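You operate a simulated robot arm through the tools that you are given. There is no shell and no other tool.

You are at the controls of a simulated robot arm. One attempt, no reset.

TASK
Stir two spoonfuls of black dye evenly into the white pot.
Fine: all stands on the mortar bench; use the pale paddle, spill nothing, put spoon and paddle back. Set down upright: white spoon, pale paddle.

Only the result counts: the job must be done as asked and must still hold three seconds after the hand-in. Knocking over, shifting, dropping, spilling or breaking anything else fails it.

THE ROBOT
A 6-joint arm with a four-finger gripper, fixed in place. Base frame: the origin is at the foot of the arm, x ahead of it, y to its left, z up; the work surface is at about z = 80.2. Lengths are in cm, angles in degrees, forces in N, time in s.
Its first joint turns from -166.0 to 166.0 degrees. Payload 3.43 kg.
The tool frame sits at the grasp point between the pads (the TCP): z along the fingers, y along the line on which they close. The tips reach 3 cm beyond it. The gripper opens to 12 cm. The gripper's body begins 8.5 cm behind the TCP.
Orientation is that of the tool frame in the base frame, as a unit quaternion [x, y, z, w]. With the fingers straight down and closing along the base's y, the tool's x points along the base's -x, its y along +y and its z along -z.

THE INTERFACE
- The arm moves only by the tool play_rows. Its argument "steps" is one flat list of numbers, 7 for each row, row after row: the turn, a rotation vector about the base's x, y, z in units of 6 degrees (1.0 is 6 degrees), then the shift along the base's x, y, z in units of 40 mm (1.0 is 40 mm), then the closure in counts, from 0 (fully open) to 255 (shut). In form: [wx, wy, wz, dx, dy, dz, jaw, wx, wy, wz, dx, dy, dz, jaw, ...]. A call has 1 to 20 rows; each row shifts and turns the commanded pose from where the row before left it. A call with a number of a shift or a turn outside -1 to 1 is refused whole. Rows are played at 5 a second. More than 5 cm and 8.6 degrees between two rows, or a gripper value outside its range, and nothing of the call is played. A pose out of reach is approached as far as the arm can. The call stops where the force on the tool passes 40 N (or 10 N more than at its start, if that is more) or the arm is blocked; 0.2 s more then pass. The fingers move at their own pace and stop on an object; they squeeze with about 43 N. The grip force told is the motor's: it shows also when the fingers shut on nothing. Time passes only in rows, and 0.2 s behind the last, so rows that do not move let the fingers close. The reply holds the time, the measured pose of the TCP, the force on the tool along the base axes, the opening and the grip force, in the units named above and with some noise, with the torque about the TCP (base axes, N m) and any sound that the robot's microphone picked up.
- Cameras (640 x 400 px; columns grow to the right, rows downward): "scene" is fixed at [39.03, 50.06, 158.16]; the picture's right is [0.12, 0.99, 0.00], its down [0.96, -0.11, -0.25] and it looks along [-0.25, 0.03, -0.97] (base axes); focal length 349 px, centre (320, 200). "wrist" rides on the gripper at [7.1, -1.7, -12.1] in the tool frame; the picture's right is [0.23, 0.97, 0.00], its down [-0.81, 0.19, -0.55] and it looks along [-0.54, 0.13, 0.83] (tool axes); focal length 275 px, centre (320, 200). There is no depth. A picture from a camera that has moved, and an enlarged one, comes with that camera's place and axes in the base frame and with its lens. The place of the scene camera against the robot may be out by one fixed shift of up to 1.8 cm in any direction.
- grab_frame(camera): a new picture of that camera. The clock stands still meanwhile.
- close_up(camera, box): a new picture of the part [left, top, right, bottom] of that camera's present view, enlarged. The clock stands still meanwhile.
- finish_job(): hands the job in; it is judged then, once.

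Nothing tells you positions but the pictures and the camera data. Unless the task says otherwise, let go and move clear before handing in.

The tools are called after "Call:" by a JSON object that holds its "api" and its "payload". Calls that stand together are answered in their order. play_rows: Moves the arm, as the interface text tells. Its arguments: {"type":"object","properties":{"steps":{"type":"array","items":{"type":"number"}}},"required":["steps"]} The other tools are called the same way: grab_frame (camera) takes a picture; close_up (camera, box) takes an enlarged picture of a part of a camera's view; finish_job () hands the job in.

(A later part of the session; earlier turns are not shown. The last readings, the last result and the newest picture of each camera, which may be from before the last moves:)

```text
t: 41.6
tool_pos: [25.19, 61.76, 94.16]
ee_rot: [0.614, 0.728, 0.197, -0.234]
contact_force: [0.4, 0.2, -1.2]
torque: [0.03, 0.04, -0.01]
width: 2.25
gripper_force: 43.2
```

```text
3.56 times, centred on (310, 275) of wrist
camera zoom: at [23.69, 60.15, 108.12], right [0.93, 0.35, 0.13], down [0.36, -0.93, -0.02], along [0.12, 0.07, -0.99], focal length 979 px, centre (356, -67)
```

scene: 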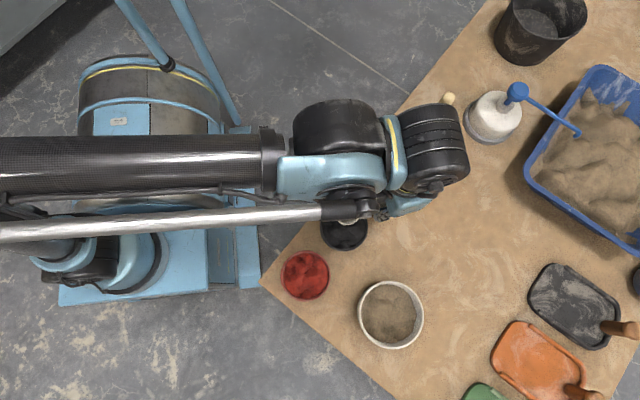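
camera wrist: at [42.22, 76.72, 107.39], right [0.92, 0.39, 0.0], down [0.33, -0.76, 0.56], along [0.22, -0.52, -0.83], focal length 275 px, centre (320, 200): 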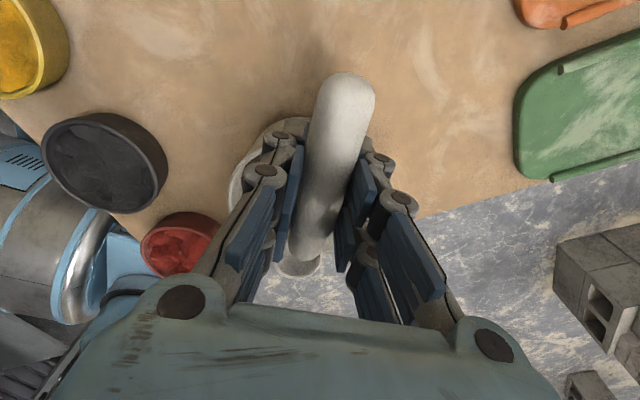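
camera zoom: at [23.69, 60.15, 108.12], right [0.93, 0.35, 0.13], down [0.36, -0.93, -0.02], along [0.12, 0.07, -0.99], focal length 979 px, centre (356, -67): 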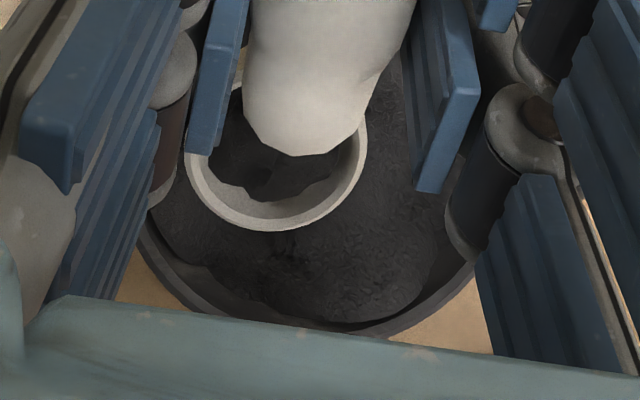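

Call:
{"api": "play_rows", "payload": {"steps": [0, 0, 0, 0, 0, -0.5, 255, 0, 0, 0, 0, 0, -0.5, 255, 0, 0, 0, 0, 0, -0.3, 255, 0, 0, 0, 0, 0, -0.17, 255, 0, 0, 0, 0.0425, -0.246, 0, 255, 0, 0, 0, 0.038, -0.222, 0, 255, 0, 0, 0, 0, 0, 0, 255, -0.985, -0.17, 0, -0.0093, 0.0537, -0.1215, 255, -0.985, -0.17, 0, -0.0155, 0.0896, -0.115, 255, -0.985, -0.17, 0, -0.0171, 0.099, -0.105, 255, -0.985, -0.17, 0, -0.0187, 0.1084, -0.0255, 255, -0.985, -0.17, 0, -0.0241, 0.1396, 0.064, 255, -0.985, -0.17, 0, -0.021, 0.1214, 0.218, 255, 0, 0, 0, 0, 0, 0.3, 255, 0, 0, 0, 0, 0, 0.5, 255, 0, 0, 0, 0, 0, 0.5, 255, 0, 0, 0, 0, 0, 0.2, 255, 0, 0, 0, 0, 0, 0, 255]}}

Call:
{"api": "close_up", "payload": {"camera": "wrist", "box": [220, 200, 400, 310]}}

Call:
{"api": "close_up", "payload": {"camera": "wrist", "box": [265, 235, 335, 290]}}

```text
t: 45.4
tool_pos: [25.2, 62.24, 94.1]
ee_rot: [0.644, 0.765, -0.004, 0.002]
contact_force: [-0.7, -0.2, -2.0]
torque: [0.09, 0.03, 0.02]
width: 2.24
gripper_force: 43.3
```

```text
3.56 times, centred on (310, 255) of wrist
camera zoom: at [22.13, 69.01, 106.01], right [0.92, 0.39, 0.0], down [0.33, -0.76, 0.56], along [0.22, -0.52, -0.83], focal length 979 px, centre (356, 4)
```

zoom: 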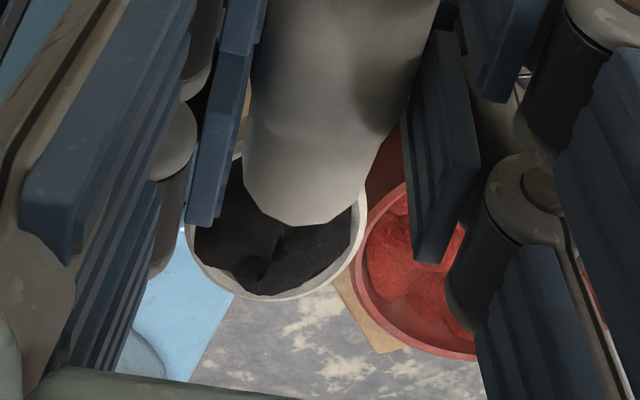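

```text
7.27 times, centred on (300, 262) of wrist
camera zoom: at [22.13, 69.01, 106.01], right [0.92, 0.39, 0.0], down [0.33, -0.76, 0.56], along [0.22, -0.52, -0.83], focal length 2002 px, centre (466, -254)
```

zoom: 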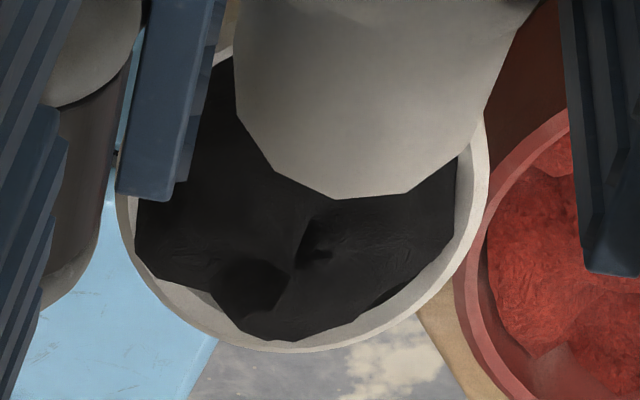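

The bowl is now full to its rim. I'll carry it gently to the pot, with a slight tilt correction since the spoon turned a few degrees in the grip.

Call:
{"api": "play_rows", "payload": {"steps": [0.25, 0.043, 0, 0, 0, 0.2, 255, 0.25, 0.043, 0, 0.115, 0.044, 0.2, 255, 0, 0, 0, 0.25, 0.096, 0, 255, 0, 0, 0, 0.384, 0.1485, 0, 255, 0, 0, 0, 0.384, 0.1485, 0, 255, 0, 0, 0, 0.384, 0.1485, 0, 255, 0, 0, 0, 0.384, 0.1485, 0, 255, 0, 0, 0, 0.384, 0.1485, 0, 255, 0, 0, 0, 0.384, 0.1485, 0, 255, 0, 0, 0, 0.384, 0.1485, 0, 255, 0, 0, 0, 0.384, 0.1485, 0, 255, 0, 0, 0, 0.384, 0.1485, 0, 255, 0, 0, 0, 0.384, 0.1485, 0, 255, 0, 0, 0, 0.384, 0.1485, 0, 255, 0, 0, 0, 0.25, 0.096, 0, 255, 0, 0, 0, 0.115, 0.044, 0, 255, 0, 0, 0, 0, 0, 0, 255]}}

Call:
{"api": "close_up", "payload": {"camera": "wrist", "box": [220, 200, 400, 310]}}

Call:
{"api": "close_up", "payload": {"camera": "scene", "box": [260, 140, 480, 360]}}

```text
t: 49.0
tool_pos: [44.84, 69.89, 95.52]
ee_rot: [0.643, 0.765, 0.014, -0.017]
contact_force: [0.9, 0.7, -0.5]
torque: [0.06, -0.01, 0.03]
width: 2.26
gripper_force: 42.7
```

```text
3.56 times, centred on (310, 255) of wrist
camera zoom: at [42.14, 76.08, 107.89], right [0.92, 0.39, 0.01], down [0.33, -0.79, 0.52], along [0.21, -0.47, -0.86], focal length 979 px, centre (356, 4)
```

zoom: 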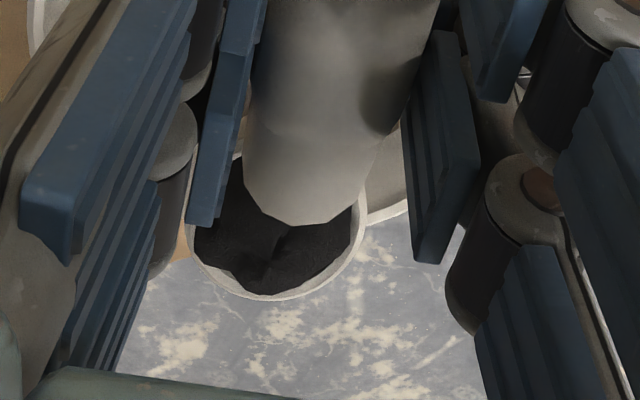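

```text
1.82 times, centred on (370, 250) of scene
camera zoom: at [39.03, 50.06, 158.16], right [0.12, 0.99, 0.0], down [0.96, -0.11, -0.25], along [-0.25, 0.03, -0.97], focal length 635 px, centre (229, 109)
```

zoom: 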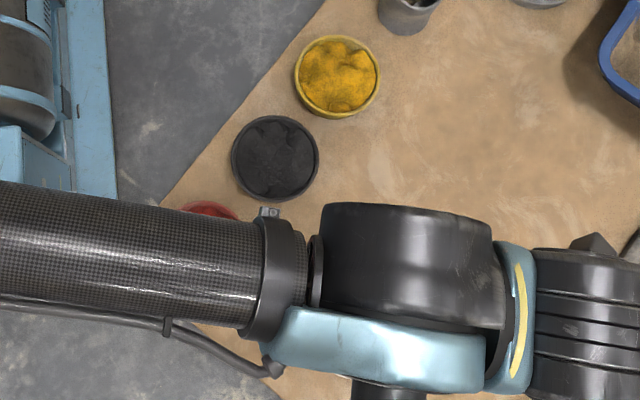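

The dye is still level in the bowl over the pot; the black tub seems to have crept by about 3–4 mm, which I'll check later. Now I'll tip the second spoonful in.

Call:
{"api": "play_rows", "payload": {"steps": [0.985, 0.172, 0, 0.0125, -0.072, 0, 255, 0.985, 0.172, 0, 0.0156, -0.0903, 0, 255, 0.985, 0.172, 0, 0.0187, -0.1083, 0, 255, 0.985, 0.172, 0, 0.0213, -0.1235, 0, 255, 0.985, 0.172, 0, 0.024, -0.1388, 0, 255, 0.985, 0.172, 0, 0.0263, -0.1521, 0.02, 255, 0.985, 0.172, 0, 0.0283, -0.1639, 0.03, 255, 0.985, 0.172, 0, 0.03, -0.1735, 0.03, 255, 0.985, 0.172, 0, 0.0314, -0.1816, 0.02, 255, 0.985, 0.172, 0, 0.0323, -0.1872, 0, 255, 0.985, 0.172, 0, 0.0331, -0.1914, 0, 255, 0.985, 0.172, 0, 0.0334, -0.1931, 0.01, 255, 0, 0, 0, 0, 0, 0, 255, 0, 0, 0, 0, 0, 0, 255, 0, 0, 0, 0, 0, 0, 255]}}

Call:
{"api": "close_up", "payload": {"camera": "wrist", "box": [220, 210, 400, 330]}}

Call:
{"api": "close_up", "payload": {"camera": "scene", "box": [260, 140, 480, 360]}}

```text
t: 52.2
tool_pos: [46.08, 62.69, 96.01]
ee_rot: [0.513, 0.609, 0.389, -0.463]
contact_force: [0.1, -0.6, -1.0]
torque: [-0.01, -0.01, -0.04]
width: 2.25
gripper_force: 42.8
```

```text
3.33 times, centred on (310, 270) of wrist
camera zoom: at [46.15, 52.86, 106.09], right [0.95, 0.23, 0.22], down [0.32, -0.7, -0.63], along [0.01, 0.67, -0.74], focal length 918 px, centre (353, -33)
```

zoom: 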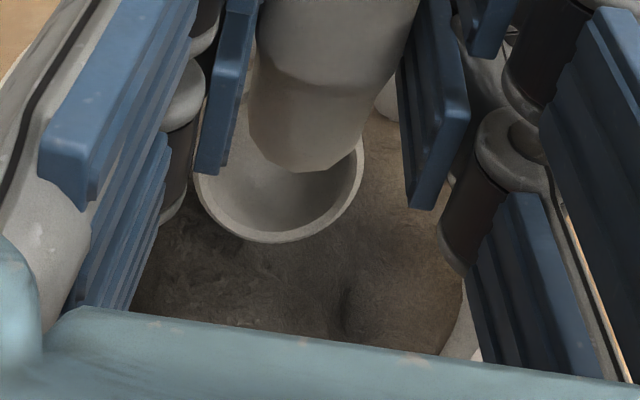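

```text
1.82 times, centred on (370, 250) of scene
camera zoom: at [39.03, 50.06, 158.16], right [0.12, 0.99, 0.0], down [0.96, -0.11, -0.25], along [-0.25, 0.03, -0.97], focal length 635 px, centre (229, 109)
```

zoom: 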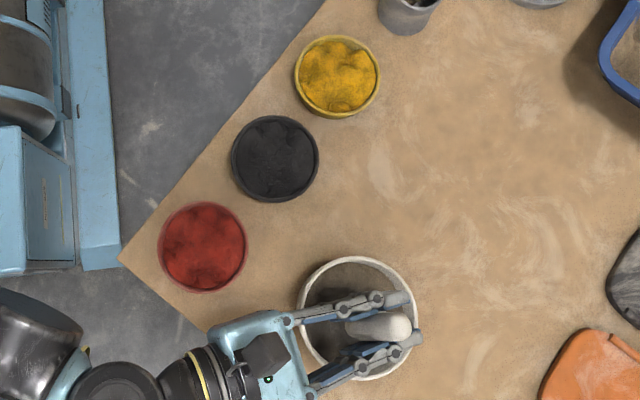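

The bowl is empty again: both spoonfuls are in the pot, and nothing lies spilled. I'll level the spoon and then carry it back to its place.

Call:
{"api": "play_rows", "payload": {"steps": [-0.985, -0.172, 0, -0.0334, 0.1931, 0, 255, -0.985, -0.172, 0, -0.0331, 0.1914, 0.02, 255, -0.985, -0.172, 0, -0.0323, 0.1872, 0.02, 255, -0.985, -0.172, 0, -0.0314, 0.1816, 0, 255, -0.985, -0.172, 0, -0.03, 0.1735, 0, 255, -0.985, -0.172, 0, -0.0283, 0.1639, 0, 255, -0.985, -0.172, 0, -0.0263, 0.1521, 0, 255, -0.985, -0.172, 0, -0.024, 0.1388, 0, 255, -0.985, -0.172, 0, -0.0213, 0.1235, 0, 255, -0.985, -0.172, 0, -0.0187, 0.1083, 0, 255, -0.985, -0.172, 0, -0.0156, 0.0903, 0, 255, -0.985, -0.172, 0, -0.0125, 0.072, 0, 255, 0, 0, 0, 0, 0, 0, 255]}}

Call:
{"api": "grab_frame", "payload": {"camera": "wrist"}}

```text
t: 55.0
tool_pos: [45.02, 69.91, 96.13]
ee_rot: [0.643, 0.766, 0.012, -0.018]
contact_force: [-0.6, -0.3, -1.4]
torque: [0.06, 0.01, -0.01]
width: 2.24
gripper_force: 42.6
```

```text
taken
camera wrist: at [42.1, 76.04, 108.51], right [0.92, 0.39, 0.01], down [0.33, -0.79, 0.52], along [0.21, -0.47, -0.86], focal length 275 px, centre (320, 200)
```

wrist: 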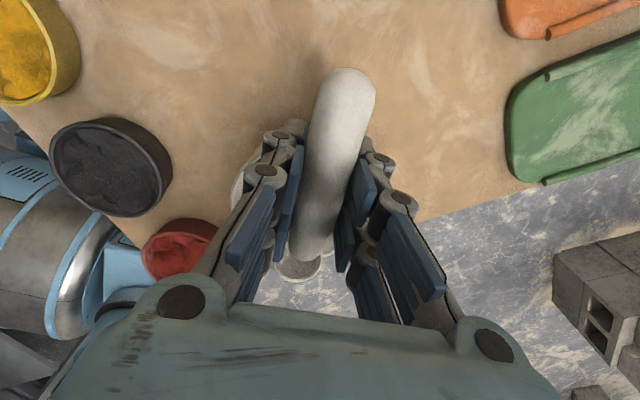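

Call:
{"api": "play_rows", "payload": {"steps": [0, 0, 0.733, -0.494, 0.216, 0, 255, 0, 0, 0.733, -0.494, 0.216, 0, 255, 0, 0, 0.733, -0.494, 0.216, 0, 255, 0, 0, 0.733, -0.494, 0.216, 0, 255, 0, 0, 0.733, -0.494, 0.216, 0, 255, 0, 0, 0.733, -0.494, 0.216, 0, 255, 0, 0, 0.733, -0.494, 0.216, 0, 255, 0, 0, 0.733, -0.494, 0.216, 0, 255, 0, 0, 0, 0, 0, 0, 255]}}

Call:
{"api": "grab_frame", "payload": {"camera": "wrist"}}

```text
t: 57.0
tool_pos: [29.08, 76.65, 96.15]
ee_rot: [0.381, 0.924, 0.008, -0.021]
contact_force: [0.5, -0.1, -0.6]
torque: [-0.01, 0.03, 0.0]
width: 2.23
gripper_force: 43.0
```

```text
taken
camera wrist: at [23.15, 80.09, 108.49], right [0.52, 0.85, 0.01], down [0.73, -0.45, 0.52], along [0.44, -0.26, -0.86], focal length 275 px, centre (320, 200)
```

wrist: 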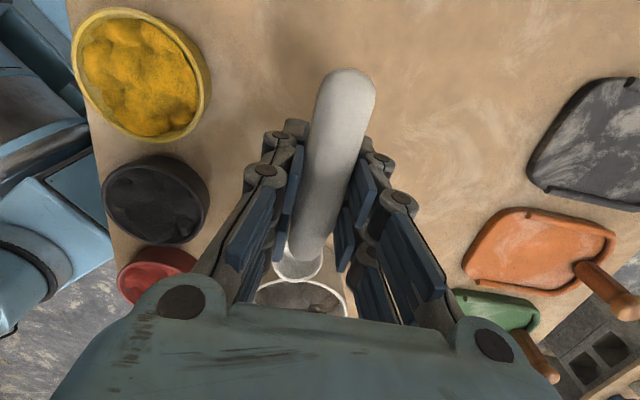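

I'm above the spoon's original place with matching direction. I'll lower it to just above the bench.

Call:
{"api": "play_rows", "payload": {"steps": [0, 0, 0, 0.05, 0.027, -0.8, 255, 0, 0, 0, 0, 0, -0.8, 255, 0, 0, 0, 0, 0, -0.7, 255, 0, 0, 0, 0, 0, -0.45, 255, 0, 0, 0, 0, 0, -0.2, 255, 0, 0, 0, 0, 0, 0, 255]}}

Call:
{"api": "grab_frame", "payload": {"camera": "wrist"}}

```text
t: 58.4
tool_pos: [29.24, 76.85, 84.36]
ee_rot: [0.381, 0.924, 0.009, -0.021]
contact_force: [0.5, 0.4, -0.9]
torque: [0.02, 0.01, -0.01]
width: 2.24
gripper_force: 42.5
```

```text
taken
camera wrist: at [23.38, 80.22, 96.71], right [0.52, 0.85, 0.01], down [0.73, -0.45, 0.52], along [0.44, -0.26, -0.86], focal length 275 px, centre (320, 200)
```

wrist: 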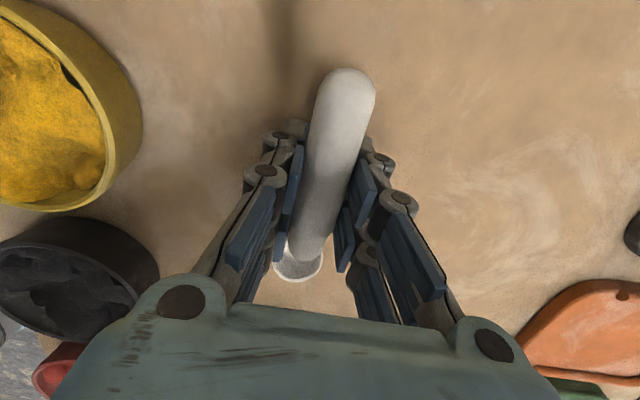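

Call:
{"api": "play_rows", "payload": {"steps": [0, 0, 0, 0, 0, -0.05, 255, 0, 0, 0, 0, 0, -0.05, 255, 0, 0, 0, 0, 0, -0.04, 255, 0, 0, 0, 0, 0, 0, 255]}}

```text
t: 59.4
tool_pos: [29.45, 76.81, 83.83]
ee_rot: [0.382, 0.924, 0.009, -0.02]
contact_force: [-0.6, 0.0, -1.5]
torque: [0.04, 0.02, -0.01]
width: 2.22
gripper_force: 43.1
```

Call:
{"api": "play_rows", "payload": {"steps": [0, 0, 0, 0, 0, -0.03, 255, 0, 0, 0, 0, 0, 0, 255]}}

```text
t: 60.0
tool_pos: [29.26, 76.9, 83.73]
ee_rot: [0.382, 0.924, 0.009, -0.021]
contact_force: [0.6, 1.6, 11.4]
torque: [-0.51, -0.57, 0.17]
width: 2.24
gripper_force: 42.7
```

The bowl has touched the bench at its original spot. I'll open the fingers and look before rising.

Call:
{"api": "play_rows", "payload": {"steps": [0, 0, 0, 0, 0, 0, 200, 0, 0, 0, 0, 0, 0, 180, 0, 0, 0, 0, 0, 0, 150, 0, 0, 0, 0, 0, 0, 120, 0, 0, 0, 0, 0, 0, 100]}}

Call:
{"api": "grab_frame", "payload": {"camera": "wrist"}}

```text
t: 61.2
tool_pos: [29.13, 76.82, 83.64]
ee_rot: [0.381, 0.924, 0.009, -0.022]
contact_force: [0.3, 1.2, -0.7]
torque: [0.01, -0.01, 0.0]
width: 7.27
gripper_force: 0.1
```

```text
taken
camera wrist: at [23.37, 80.28, 96.04], right [0.52, 0.85, 0.01], down [0.73, -0.45, 0.52], along [0.44, -0.26, -0.86], focal length 275 px, centre (320, 200)
```

wrist: 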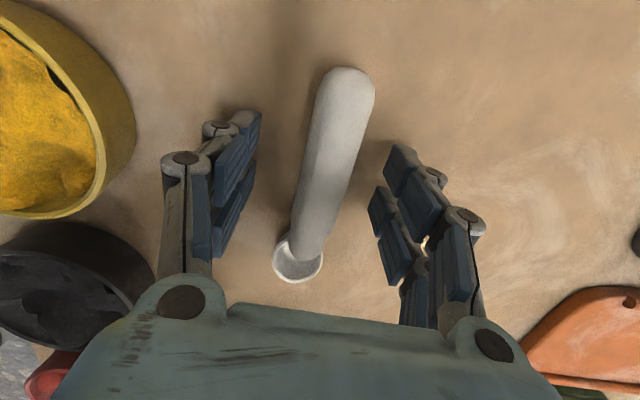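

The spoon rests back in its place, bowl up. I'll rise clear and move over to look at the paddle in its cup.

Call:
{"api": "play_rows", "payload": {"steps": [0, 0, 0, 0, 0, 0.5, 100, 0, 0, 0, 0, 0, 0.8, 100, 0, 0, 0, 0, 0, 0.9, 100, -0.15, -0.15, 0, 0, 0, 0.9, 60, -0.15, -0.15, 0, 0, 0, 0.9, 30, 0, 0, 0, -0.2, 0, 0.9, 0, 0, 0, 0, -0.5, 0, 0.8, 0, 0, 0, 0, -0.6, 0, 0.6, 0, 0, 0, 0, -0.6, 0, 0.6, 0, 0, 0, 0, -0.6, 0, 0.6, 0, 0, 0, 0, 0, 0, 0, 0]}}

Call:
{"api": "grab_frame", "payload": {"camera": "wrist"}}

Call:
{"api": "close_up", "payload": {"camera": "scene", "box": [260, 140, 480, 360]}}

```text
t: 63.6
tool_pos: [19.38, 76.76, 113.62]
ee_rot: [0.382, 0.924, 0.001, 0.0]
contact_force: [0.0, -0.5, 0.4]
torque: [0.0, 0.0, -0.02]
width: 12.01
gripper_force: 0.1
```

```text
taken
camera wrist: at [13.05, 80.62, 125.82], right [0.52, 0.85, 0.0], down [0.71, -0.44, 0.55], along [0.47, -0.29, -0.83], focal length 275 px, centre (320, 200)
```

wrist: 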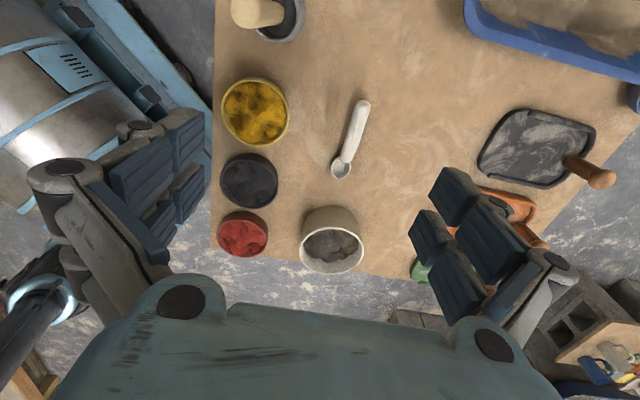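

```text
1.82 times, centred on (370, 250) of scene
camera zoom: at [39.03, 50.06, 158.16], right [0.12, 0.99, 0.0], down [0.96, -0.11, -0.25], along [-0.25, 0.03, -0.97], focal length 635 px, centre (229, 109)
```

zoom: 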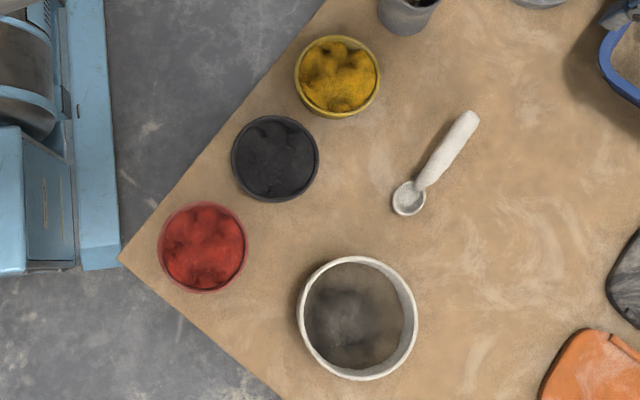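

The spoon is back within a millimetre or two of its starting place. I'll shift the camera back to view the cup with the paddle.

Call:
{"api": "play_rows", "payload": {"steps": [0, 0, 0, -0.75, 0.3, 0.2, 0, 0, 0, 0, -0.75, 0.3, 0.2, 0, 0, 0, 0, -0.75, 0.3, 0.2, 0, 0, 0, 0, -0.75, 0.3, 0.2, 0, 0, 0, 0, -0.75, 0.3, 0.2, 0, 0, 0, 0, 0, 0, 0, 0]}}

Call:
{"api": "grab_frame", "payload": {"camera": "wrist"}}

```text
t: 65.0
tool_pos: [4.68, 80.82, 116.06]
ee_rot: [0.382, 0.924, 0.0, 0.0]
contact_force: [0.1, -0.1, -0.2]
torque: [0.03, 0.0, -0.01]
width: 11.98
gripper_force: 0.1
out of reach, approached as far as the arm can: row 4, 5
```

```text
taken
camera wrist: at [-1.49, 84.58, 128.06], right [0.52, 0.85, 0.0], down [0.71, -0.44, 0.55], along [0.47, -0.29, -0.83], focal length 275 px, centre (320, 200)
```

wrist: 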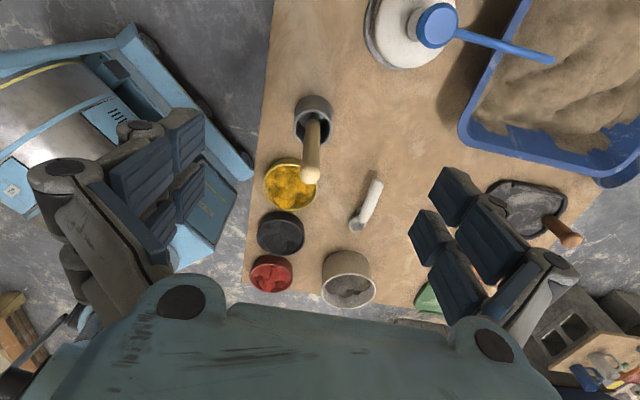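

Call:
{"api": "close_up", "payload": {"camera": "wrist", "box": [250, 80, 370, 200]}}

Call:
{"api": "close_up", "payload": {"camera": "scene", "box": [380, 60, 540, 180]}}

```text
3.33 times, centred on (310, 140) of wrist
camera zoom: at [-1.49, 84.58, 128.06], right [0.52, 0.85, 0.0], down [0.71, -0.44, 0.55], along [0.47, -0.29, -0.83], focal length 918 px, centre (353, 400)
```

zoom: 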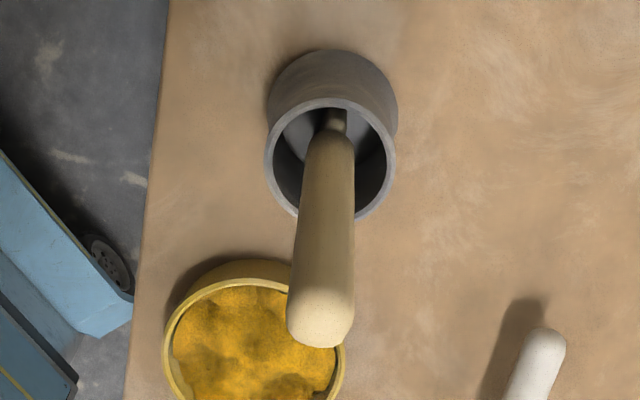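

```text
3.33 times, centred on (460, 120) of scene
camera zoom: at [39.03, 50.06, 158.16], right [0.12, 0.99, 0.0], down [0.96, -0.11, -0.25], along [-0.25, 0.03, -0.97], focal length 1164 px, centre (-147, 467)
```

zoom: 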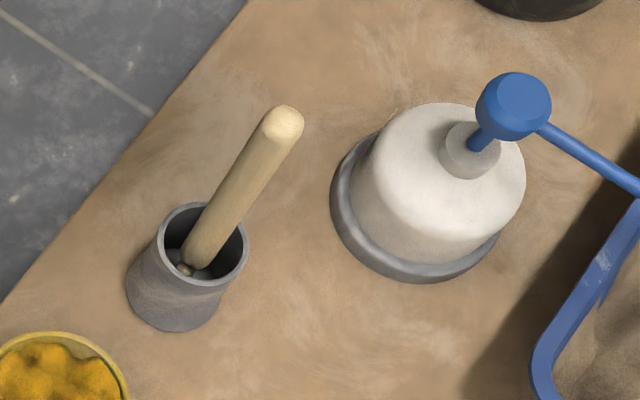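

The paddle stands almost upright: handle top near (9.7, 76.5, 102.9), cup rim near z=88.4. I'll move above it and check alignment.

Call:
{"api": "play_rows", "payload": {"steps": [0, 0, 0, 0.63, -0.54, 0, 0, 0, 0, 0, 0.63, -0.54, 0, 0, 0, 0, 0, 0, 0, -0.4, 0, 0, 0, 0, 0, 0, 0, 0]}}

Call:
{"api": "grab_frame", "payload": {"camera": "wrist"}}

Call:
{"api": "close_up", "payload": {"camera": "scene", "box": [380, 30, 540, 180]}}

```text
t: 66.0
tool_pos: [9.89, 76.56, 114.51]
ee_rot: [0.382, 0.924, -0.001, 0.0]
contact_force: [0.1, -0.5, -0.3]
torque: [-0.03, 0.02, 0.01]
width: 12.0
gripper_force: 0.1
```

```text
taken
camera wrist: at [3.63, 80.43, 126.55], right [0.52, 0.85, 0.0], down [0.71, -0.44, 0.55], along [0.47, -0.29, -0.83], focal length 275 px, centre (320, 200)
```

wrist: 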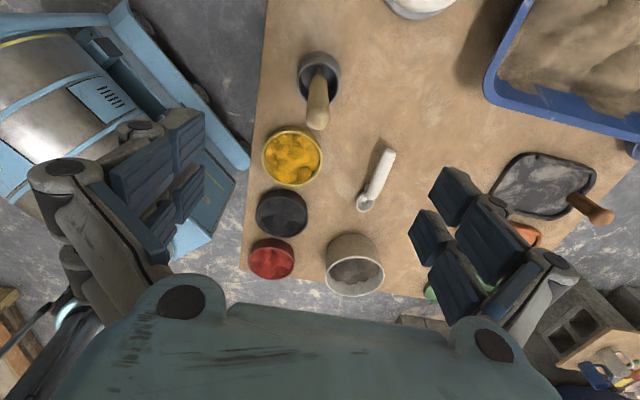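

```text
2.67 times, centred on (460, 105) of scene
camera zoom: at [39.03, 50.06, 158.16], right [0.12, 0.99, 0.0], down [0.96, -0.11, -0.25], along [-0.25, 0.03, -0.97], focal length 931 px, centre (-53, 453)
```

zoom: 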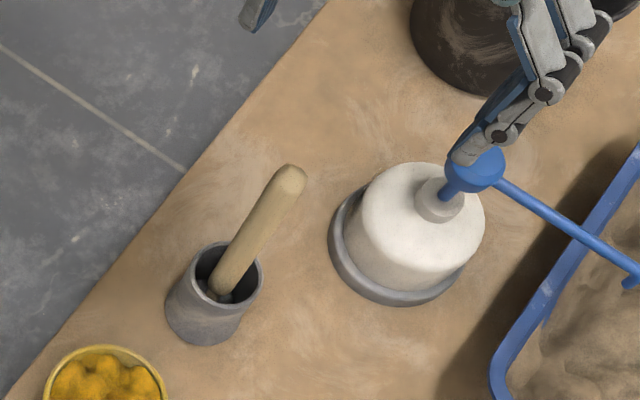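

Call:
{"api": "close_up", "payload": {"camera": "wrist", "box": [260, 30, 380, 150]}}

```text
3.33 times, centred on (320, 90) of wrist
camera zoom: at [3.63, 80.43, 126.55], right [0.52, 0.85, 0.0], down [0.71, -0.44, 0.55], along [0.47, -0.29, -0.83], focal length 918 px, centre (320, 567)
```

zoom: 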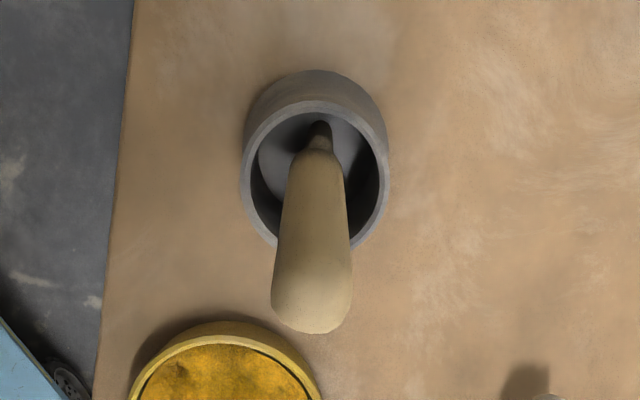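

Call:
{"api": "close_up", "payload": {"camera": "wrist", "box": [310, 215, 400, 305]}}

Call:
{"api": "close_up", "payload": {"camera": "scene", "box": [340, 270, 440, 360]}}

```text
4.44 times, centred on (355, 260) of wrist
camera zoom: at [3.63, 80.43, 126.55], right [0.52, 0.85, 0.0], down [0.71, -0.44, 0.55], along [0.47, -0.29, -0.83], focal length 1224 px, centre (164, -67)
```

zoom: 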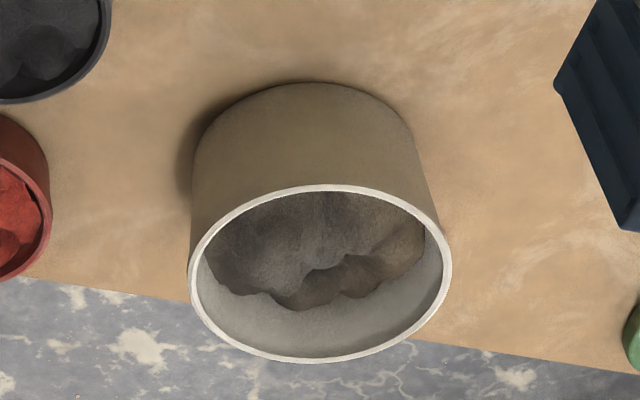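

```text
4.44 times, centred on (390, 315) of scene
camera zoom: at [39.03, 50.06, 158.16], right [0.12, 0.99, 0.0], down [0.96, -0.11, -0.25], along [-0.25, 0.03, -0.97], focal length 1552 px, centre (9, -311)
```

zoom: 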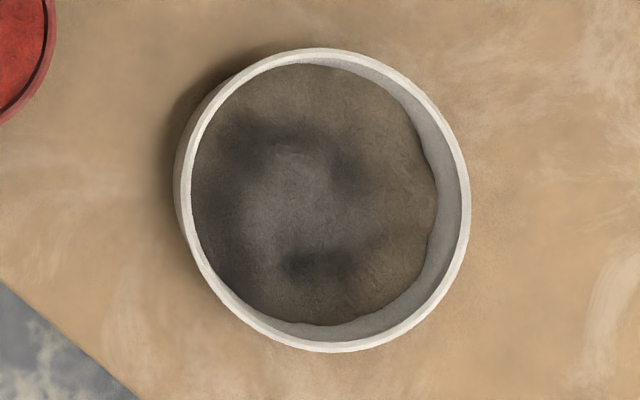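

The mortar surface in the pot lies near z≈84.5, so stirring with the paddle's end near z≈82 will do. Now I'll lower the open fingers around the paddle's handle.

Call:
{"api": "play_rows", "payload": {"steps": [0, 0, 0, 0.03, -0.06, -0.8, 0, 0, 0, 0, 0, 0, -0.9, 0, 0, 0, 0, 0, 0, -0.9, 0, 0, 0, 0, 0, 0, -0.8, 0, 0, 0, 0, 0, 0, -0.6, 0, 0, 0, 0, 0, 0, 0, 0]}}

Call:
{"api": "grab_frame", "payload": {"camera": "wrist"}}

Call:
{"api": "close_up", "payload": {"camera": "scene", "box": [380, 30, 540, 180]}}

```text
t: 67.4
tool_pos: [9.88, 76.47, 98.42]
ee_rot: [0.381, 0.924, 0.0, 0.0]
contact_force: [0.3, 0.0, -0.5]
torque: [-0.03, 0.01, 0.01]
width: 12.0
gripper_force: 0.1
```

```text
taken
camera wrist: at [3.64, 80.13, 110.47], right [0.52, 0.85, 0.0], down [0.71, -0.44, 0.55], along [0.47, -0.29, -0.83], focal length 275 px, centre (320, 200)
```

wrist: 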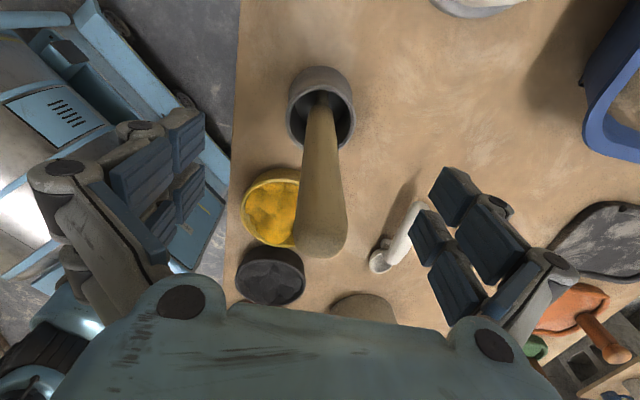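

```text
2.67 times, centred on (460, 105) of scene
camera zoom: at [39.03, 50.06, 158.16], right [0.12, 0.99, 0.0], down [0.96, -0.11, -0.25], along [-0.25, 0.03, -0.97], focal length 931 px, centre (-53, 453)
```

zoom: 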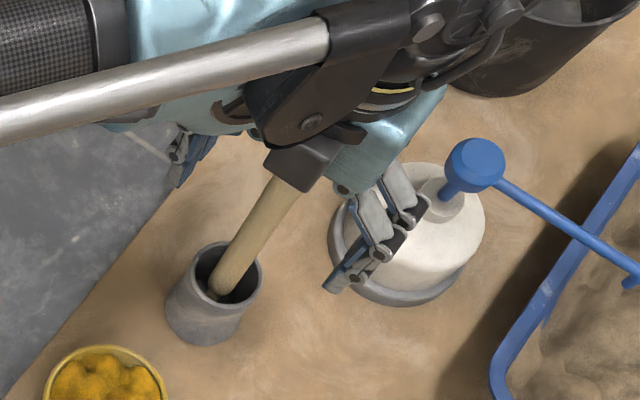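

The handle is centred between the fingers. Closing on it now.

Call:
{"api": "play_rows", "payload": {"steps": [0, 0, 0, 0, 0, -0.05, 100, 0, 0, 0, 0, 0, 0, 180, 0, 0, 0, 0, 0, 0, 255, 0, 0, 0, 0, 0, 0, 255, 0, 0, 0, 0, 0, 0, 255]}}

Call:
{"api": "grab_frame", "payload": {"camera": "wrist"}}

```text
t: 68.6
tool_pos: [9.99, 76.37, 98.41]
ee_rot: [0.382, 0.924, 0.0, 0.0]
contact_force: [-1.0, 0.3, 0.2]
torque: [0.0, 0.0, 0.02]
width: 2.09
gripper_force: 42.9
```

```text
taken
camera wrist: at [3.62, 80.15, 110.34], right [0.52, 0.85, 0.0], down [0.71, -0.44, 0.55], along [0.47, -0.29, -0.83], focal length 275 px, centre (320, 200)
```

wrist: 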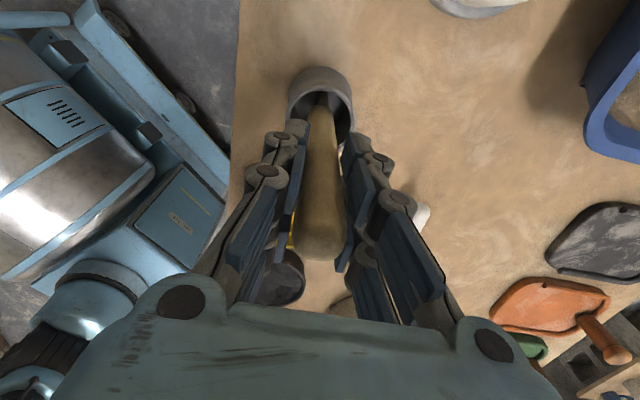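

The paddle is gripped (2.09 cm). I'll lift it along its slight lean, first a little to check the cup stays put.

Call:
{"api": "play_rows", "payload": {"steps": [0, 0, 0, 0.01, -0.008, 0.2, 255, 0, 0, 0, 0.016, -0.012, 0.35, 255, 0, 0, 0, 0, 0, 0, 255]}}

Call:
{"api": "grab_frame", "payload": {"camera": "wrist"}}

Call:
{"api": "close_up", "payload": {"camera": "scene", "box": [380, 60, 540, 180]}}

```text
t: 69.4
tool_pos: [9.97, 76.24, 100.57]
ee_rot: [0.382, 0.924, 0.0, 0.0]
contact_force: [0.9, 0.1, -1.8]
torque: [-0.02, 0.0, -0.02]
width: 2.12
gripper_force: 42.4
```

```text
taken
camera wrist: at [3.72, 80.04, 112.55], right [0.52, 0.85, 0.0], down [0.71, -0.44, 0.55], along [0.47, -0.29, -0.83], focal length 275 px, centre (320, 200)
```

wrist: 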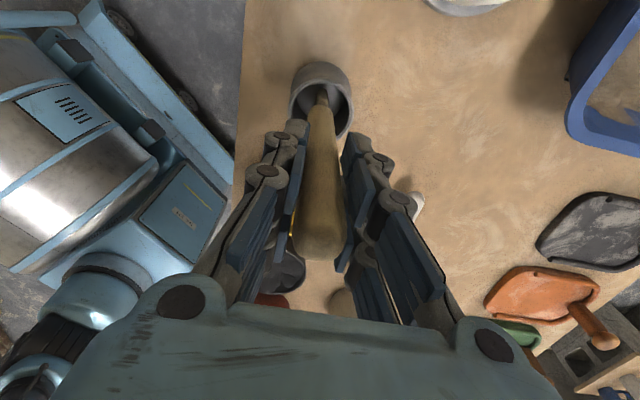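

```text
3.33 times, centred on (460, 120) of scene
camera zoom: at [39.03, 50.06, 158.16], right [0.12, 0.99, 0.0], down [0.96, -0.11, -0.25], along [-0.25, 0.03, -0.97], focal length 1164 px, centre (-147, 467)
```

zoom: 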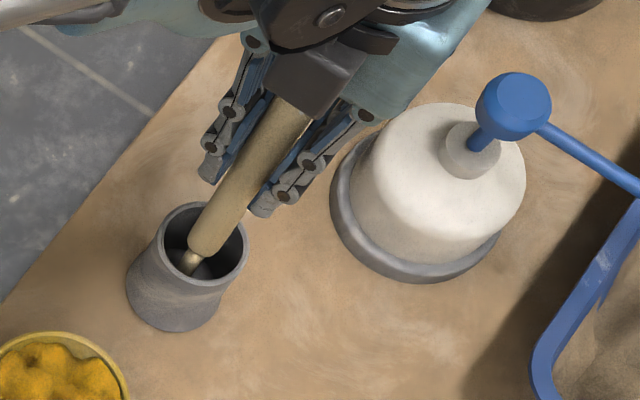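

The cup has stayed in place while the paddle slides out. I'll lift it fully clear.

Call:
{"api": "play_rows", "payload": {"steps": [0, 0, 0, 0.02, -0.016, 0.5, 255, 0, 0, 0, 0.03, -0.025, 0.7, 255, 0, 0, 0, 0.03, -0.025, 0.8, 255, 0, 0, 0, 0, 0, 0.8, 255, 0, 0, 0, 0, 0, 0, 255]}}

Call:
{"api": "grab_frame", "payload": {"camera": "wrist"}}

Call:
{"api": "close_up", "payload": {"camera": "scene", "box": [380, 40, 540, 180]}}

```text
t: 70.6
tool_pos: [10.37, 76.06, 111.76]
ee_rot: [0.382, 0.924, 0.0, 0.0]
contact_force: [-0.2, -0.3, -0.5]
torque: [0.01, -0.01, -0.03]
width: 2.11
gripper_force: 42.8
```

```text
taken
camera wrist: at [4.05, 79.87, 123.78], right [0.52, 0.85, 0.0], down [0.71, -0.44, 0.55], along [0.47, -0.29, -0.83], focal length 275 px, centre (320, 200)
```

wrist: 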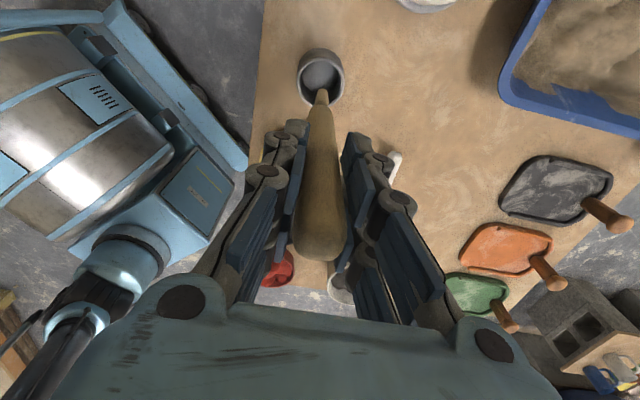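

```text
2.86 times, centred on (460, 110) of scene
camera zoom: at [39.03, 50.06, 158.16], right [0.12, 0.99, 0.0], down [0.96, -0.11, -0.25], along [-0.25, 0.03, -0.97], focal length 998 px, centre (-80, 457)
```

zoom: 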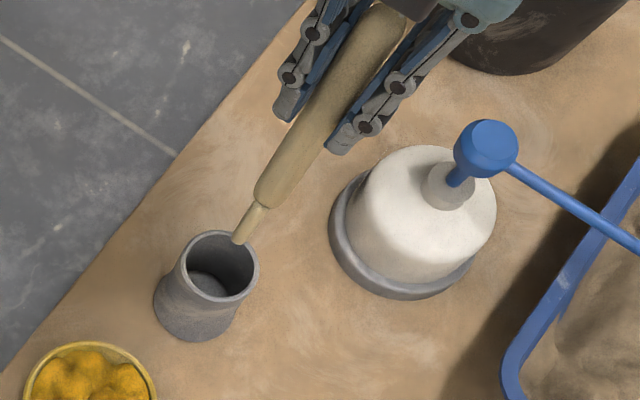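

Call:
{"api": "close_up", "payload": {"camera": "wrist", "box": [270, 40, 370, 140]}}

Call:
{"api": "close_up", "payload": {"camera": "scene", "box": [410, 80, 490, 140]}}

```text
4.00 times, centred on (320, 90) of wrist
camera zoom: at [4.05, 79.87, 123.78], right [0.52, 0.85, 0.0], down [0.71, -0.44, 0.55], along [0.47, -0.29, -0.83], focal length 1101 px, centre (320, 640)
```

zoom: 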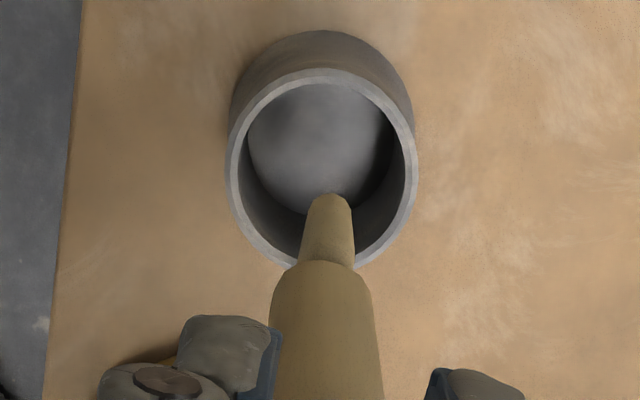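

```text
6.67 times, centred on (450, 110) of scene
camera zoom: at [39.03, 50.06, 158.16], right [0.12, 0.99, 0.0], down [0.96, -0.11, -0.25], along [-0.25, 0.03, -0.97], focal length 2328 px, centre (-547, 800)
```

zoom: 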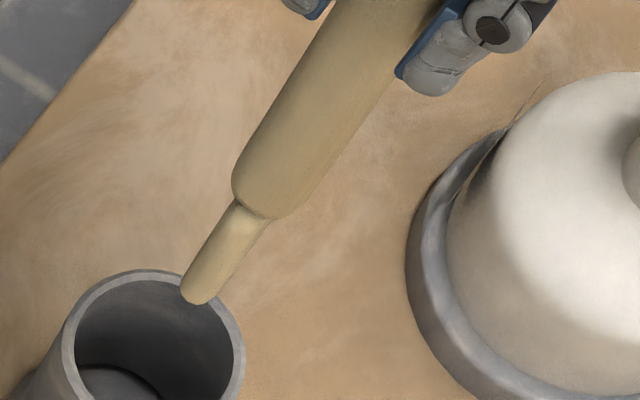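

The paddle is a rod with a thinner end; its tip is about 17.8 cm below the grasp point. I'll carry it above the pot, keeping the tool's direction.

Call:
{"api": "play_rows", "payload": {"steps": [0, 0, 0, 0.5, -0.187, 0, 255, 0, 0, 0, 0.9, -0.336, 0, 255, 0, 0, 0, 0.9, -0.336, 0, 255, 0, 0, 0, 0.9, -0.336, 0, 255, 0, 0, 0, 0.9, -0.336, 0, 255, 0, 0, 0, 0.9, -0.336, 0, 255, 0, 0, 0, 0.9, -0.336, 0, 255, 0, 0, 0, 0.9, -0.336, 0, 255, 0, 0, 0, 0.9, -0.336, 0, 255, 0, 0, 0, 0.9, -0.336, 0, 255, 0, 0, 0, 0.46, -0.18, 0, 255, 0, 0, 0, 0, 0, 0, 255]}}

Call:
{"api": "grab_frame", "payload": {"camera": "wrist"}}

Call:
{"api": "close_up", "payload": {"camera": "scene", "box": [300, 200, 480, 380]}}

```text
t: 73.2
tool_pos: [46.75, 62.6, 111.54]
ee_rot: [0.382, 0.924, 0.0, 0.001]
contact_force: [-0.3, 0.0, -0.1]
torque: [-0.01, -0.02, 0.01]
width: 2.11
gripper_force: 43.6
```

```text
taken
camera wrist: at [40.31, 66.4, 123.62], right [0.52, 0.85, 0.0], down [0.71, -0.44, 0.55], along [0.47, -0.29, -0.83], focal length 275 px, centre (320, 200)
```

wrist: 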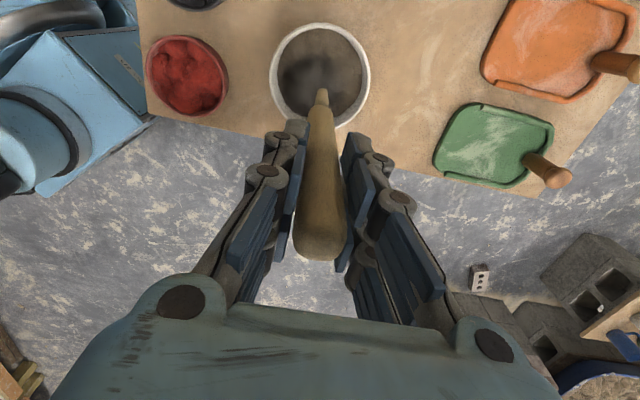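

```text
2.22 times, centred on (390, 290) of scene
camera zoom: at [39.03, 50.06, 158.16], right [0.12, 0.99, 0.0], down [0.96, -0.11, -0.25], along [-0.25, 0.03, -0.97], focal length 776 px, centre (164, 0)
```

zoom: 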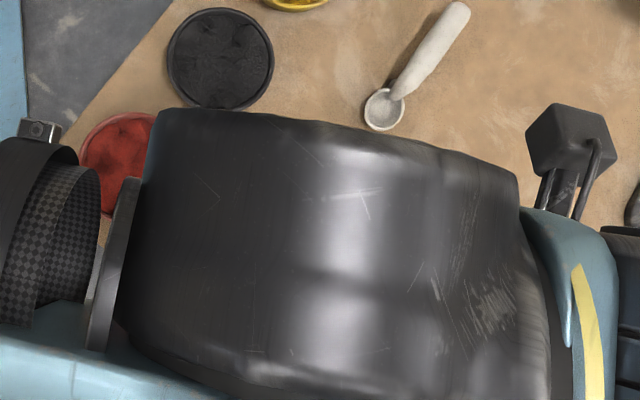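

Call:
{"api": "close_up", "payload": {"camera": "wrist", "box": [250, 10, 390, 150]}}

```text
2.86 times, centred on (320, 80) of wrist
camera zoom: at [40.31, 66.4, 123.62], right [0.52, 0.85, 0.0], down [0.71, -0.44, 0.55], along [0.47, -0.29, -0.83], focal length 786 px, centre (320, 543)
```

zoom: 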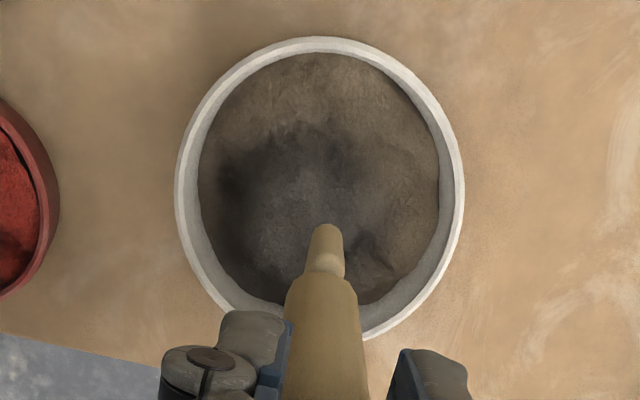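

The pot's centre is at about (46.05, 62.9) and the paddle's tip is just above it. I'll lower the paddle into the mortar.

Call:
{"api": "play_rows", "payload": {"steps": [0, 0, 0, -0.05, -0.033, -0.8, 255, 0, 0, 0, 0, 0, -0.8, 255, 0, 0, 0, 0, 0, -0.6, 255, 0, 0, 0, 0, 0, -0.35, 255, 0, 0, 0, 0, 0, -0.2, 255, 0, 0, 0, 0, 0, 0, 255]}}

Call:
{"api": "close_up", "payload": {"camera": "wrist", "box": [230, 0, 410, 180]}}

```text
t: 74.6
tool_pos: [46.39, 62.33, 100.67]
ee_rot: [0.382, 0.924, 0.0, 0.0]
contact_force: [0.2, -1.0, -0.2]
torque: [0.03, -0.01, 0.02]
width: 2.11
gripper_force: 43.3
```

```text
2.22 times, centred on (320, 90) of wrist
camera zoom: at [40.14, 66.14, 112.62], right [0.52, 0.85, 0.0], down [0.71, -0.44, 0.55], along [0.47, -0.29, -0.83], focal length 612 px, centre (320, 444)
```

zoom: 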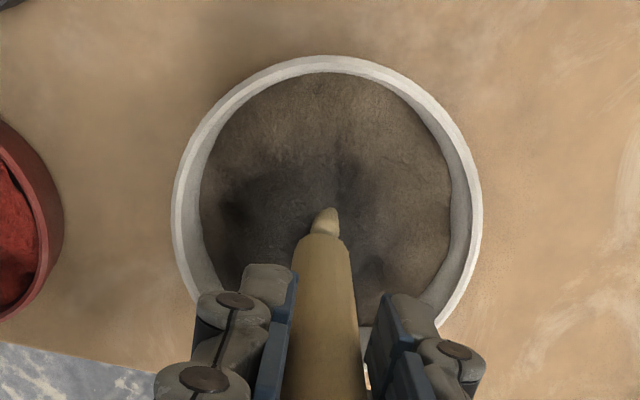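

The tip has just entered the mortar with no notable force. I'll lower it to about 1 cm above the pot's floor and begin with two small, slow circles.

Call:
{"api": "play_rows", "payload": {"steps": [0, 0, 0, 0.04, 0.035, -0.15, 255, 0, 0, 0, 0.5, 0, -0.15, 255, 0, 0, 0, -0.1465, 0.3535, 0, 255, 0, 0, 0, -0.3535, 0.1465, 0, 255, 0, 0, 0, -0.3535, -0.1465, 0, 255, 0, 0, 0, -0.1465, -0.3535, 0, 255, 0, 0, 0, 0.1465, -0.3535, 0, 255, 0, 0, 0, 0.3535, -0.1465, 0, 255, 0, 0, 0, 0.3535, 0.1465, 0, 255, 0, 0, 0, 0.1465, 0.3535, 0, 255, 0, 0, 0, -0.1465, 0.3535, 0, 255, 0, 0, 0, -0.3535, 0.1465, 0, 255, 0, 0, 0, -0.3535, -0.1465, 0, 255, 0, 0, 0, -0.1465, -0.3535, 0, 255, 0, 0, 0, 0.1465, -0.3535, 0, 255, 0, 0, 0, 0.3535, -0.1465, 0, 255, 0, 0, 0, 0.3535, 0.1465, 0, 255, 0, 0, 0, 0.1465, 0.3535, 0, 255]}}

Call:
{"api": "grab_frame", "payload": {"camera": "wrist"}}

Call:
{"api": "close_up", "payload": {"camera": "wrist", "box": [210, 0, 410, 180]}}

```text
t: 78.4
tool_pos: [48.61, 62.64, 99.44]
ee_rot: [0.382, 0.924, 0.0, 0.0]
contact_force: [0.3, 0.3, -0.5]
torque: [0.01, -0.04, -0.01]
width: 2.14
gripper_force: 43.1
```

```text
taken
camera wrist: at [42.26, 66.3, 111.5], right [0.52, 0.85, 0.0], down [0.71, -0.44, 0.55], along [0.47, -0.29, -0.83], focal length 275 px, centre (320, 200)
```

wrist: 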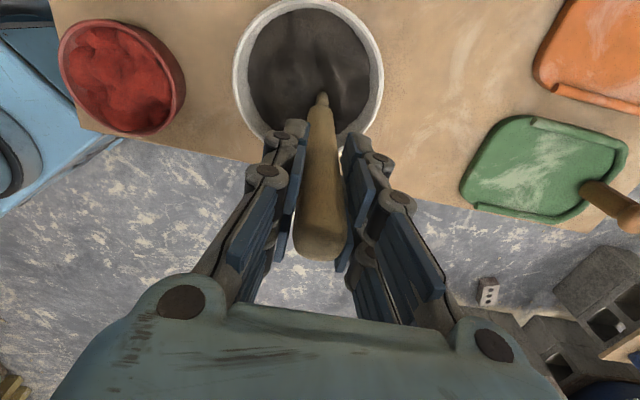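

```text
2.22 times, centred on (310, 90) of wrist
camera zoom: at [42.26, 66.3, 111.5], right [0.52, 0.85, 0.0], down [0.71, -0.44, 0.55], along [0.47, -0.29, -0.83], focal length 612 px, centre (342, 444)
```

zoom: 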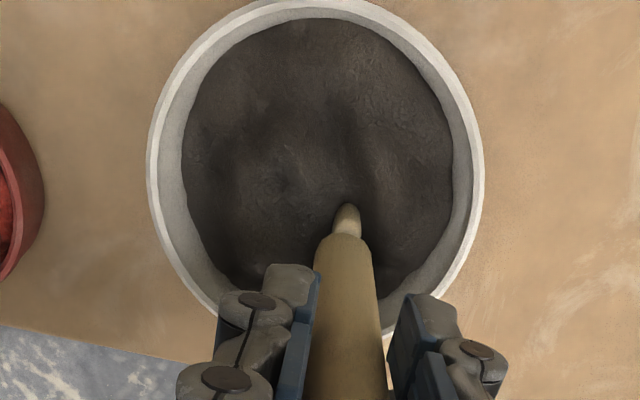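

The mix is already turning dark evenly. I'll continue with a wider circle near the wall, then reverse at a middle radius.

Call:
{"api": "play_rows", "payload": {"steps": [0, 0, 0, 0.385, -0.04, 0, 255, 0, 0, 0, -0.1206, 0.45, 0, 255, 0, 0, 0, -0.3294, 0.3294, 0, 255, 0, 0, 0, -0.45, 0.1206, 0, 255, 0, 0, 0, -0.45, -0.1206, 0, 255, 0, 0, 0, -0.3294, -0.3294, 0, 255, 0, 0, 0, -0.1206, -0.45, 0, 255, 0, 0, 0, 0.1206, -0.45, 0, 255, 0, 0, 0, 0.3294, -0.3294, 0, 255, 0, 0, 0, 0.45, -0.1206, 0, 255, 0, 0, 0, 0.45, 0.1206, 0, 255, 0, 0, 0, 0.3294, 0.3294, 0, 255, 0, 0, 0, 0.1206, 0.45, 0, 255, 0, 0, 0, -0.2, 0, 0, 255, 0, 0, 0, -0.0938, -0.35, 0, 255, 0, 0, 0, -0.2562, -0.2562, 0, 255, 0, 0, 0, -0.35, -0.0938, 0, 255, 0, 0, 0, -0.35, 0.0938, 0, 255, 0, 0, 0, -0.2562, 0.2562, 0, 255, 0, 0, 0, -0.0938, 0.35, 0, 255]}}

Call:
{"api": "grab_frame", "payload": {"camera": "wrist"}}

Call:
{"api": "close_up", "payload": {"camera": "wrist", "box": [230, 0, 430, 180]}}

```text
t: 82.6
tool_pos: [43.67, 62.24, 99.43]
ee_rot: [0.381, 0.924, 0.0, 0.0]
contact_force: [1.2, -1.3, 0.2]
torque: [0.0, 0.0, 0.04]
width: 2.13
gripper_force: 43.4
```

```text
taken
camera wrist: at [37.36, 66.15, 111.44], right [0.52, 0.85, 0.0], down [0.71, -0.44, 0.55], along [0.47, -0.29, -0.83], focal length 275 px, centre (320, 200)
```

wrist: 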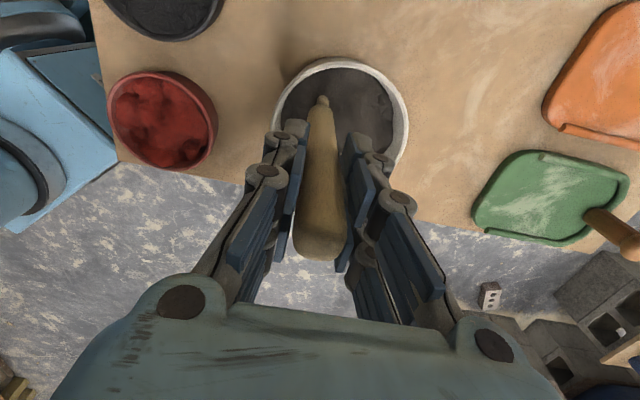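

```text
2.22 times, centred on (330, 90) of wrist
camera zoom: at [37.36, 66.15, 111.44], right [0.52, 0.85, 0.0], down [0.71, -0.44, 0.55], along [0.47, -0.29, -0.83], focal length 612 px, centre (298, 444)
```

zoom: 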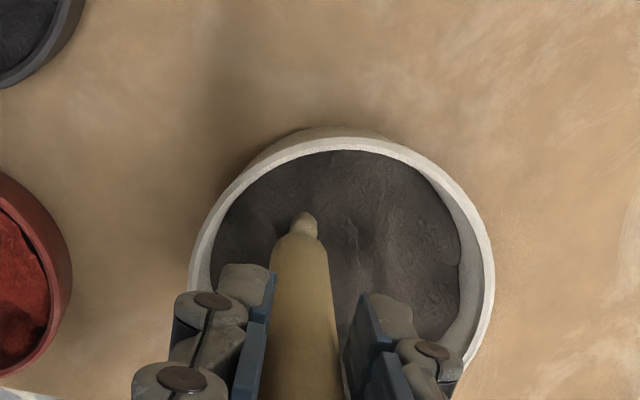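

Call:
{"api": "play_rows", "payload": {"steps": [0, 0, 0, 0.1138, 0.407, 0, 255, 0, 0, 0, 0.2562, 0.2562, 0, 255, 0, 0, 0, 0.35, 0.0938, 0, 255, 0, 0, 0, 0.35, -0.0938, 0, 255, 0, 0, 0, 0.2562, -0.2562, 0, 255, 0, 0, 0, 0.0938, -0.35, 0, 255, 0, 0, 0, 0.2, 0, 0, 255, 0, 0, 0, -0.1206, -0.45, 0, 255, 0, 0, 0, -0.3294, -0.3294, 0, 255, 0, 0, 0, -0.45, -0.1206, 0, 255, 0, 0, 0, -0.45, 0.1206, 0, 255, 0, 0, 0, -0.3294, 0.3294, 0, 255, 0, 0, 0, -0.1206, 0.45, 0, 255, 0, 0, 0, 0.1206, 0.45, 0, 255, 0, 0, 0, 0.3294, 0.3294, 0, 255, 0, 0, 0, 0.45, 0.1206, 0, 255, 0, 0, 0, 0.45, -0.1206, 0, 255, 0, 0, 0, 0.3294, -0.3294, 0, 255, 0, 0, 0, 0.1206, -0.45, 0, 255, 0, 0, 0, -0.5, 0, 0, 255]}}

Call:
{"api": "close_up", "payload": {"camera": "wrist", "box": [210, 0, 410, 180]}}

Call:
{"api": "grab_frame", "payload": {"camera": "scene"}}

```text
t: 86.8
tool_pos: [48.26, 62.58, 99.54]
ee_rot: [0.382, 0.924, -0.001, 0.0]
contact_force: [0.4, -0.1, -0.9]
torque: [-0.04, 0.0, 0.0]
width: 2.13
gripper_force: 43.4
```

```text
2.22 times, centred on (310, 90) of wrist
camera zoom: at [41.93, 66.4, 111.51], right [0.52, 0.85, 0.0], down [0.71, -0.44, 0.55], along [0.47, -0.29, -0.83], focal length 612 px, centre (342, 444)
```

zoom: 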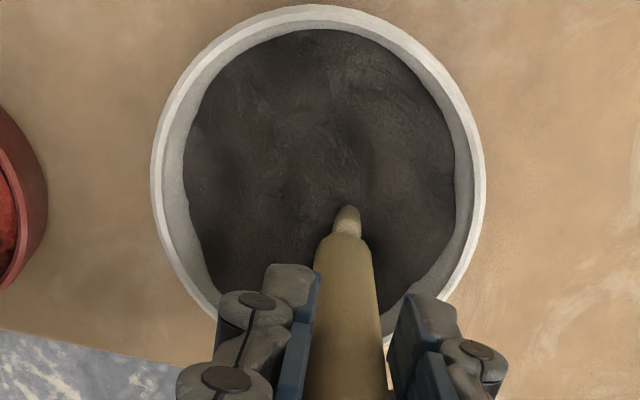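

```text
taken
```

scene: 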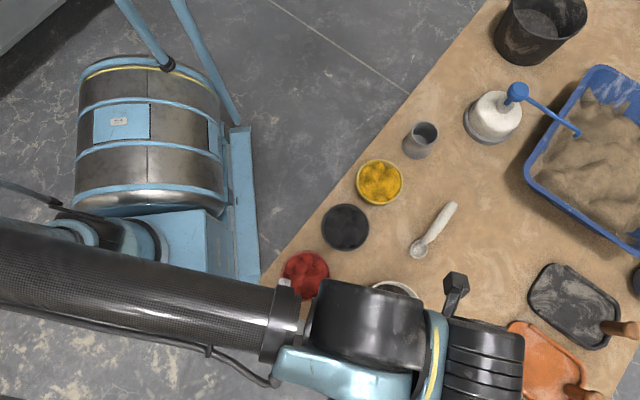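

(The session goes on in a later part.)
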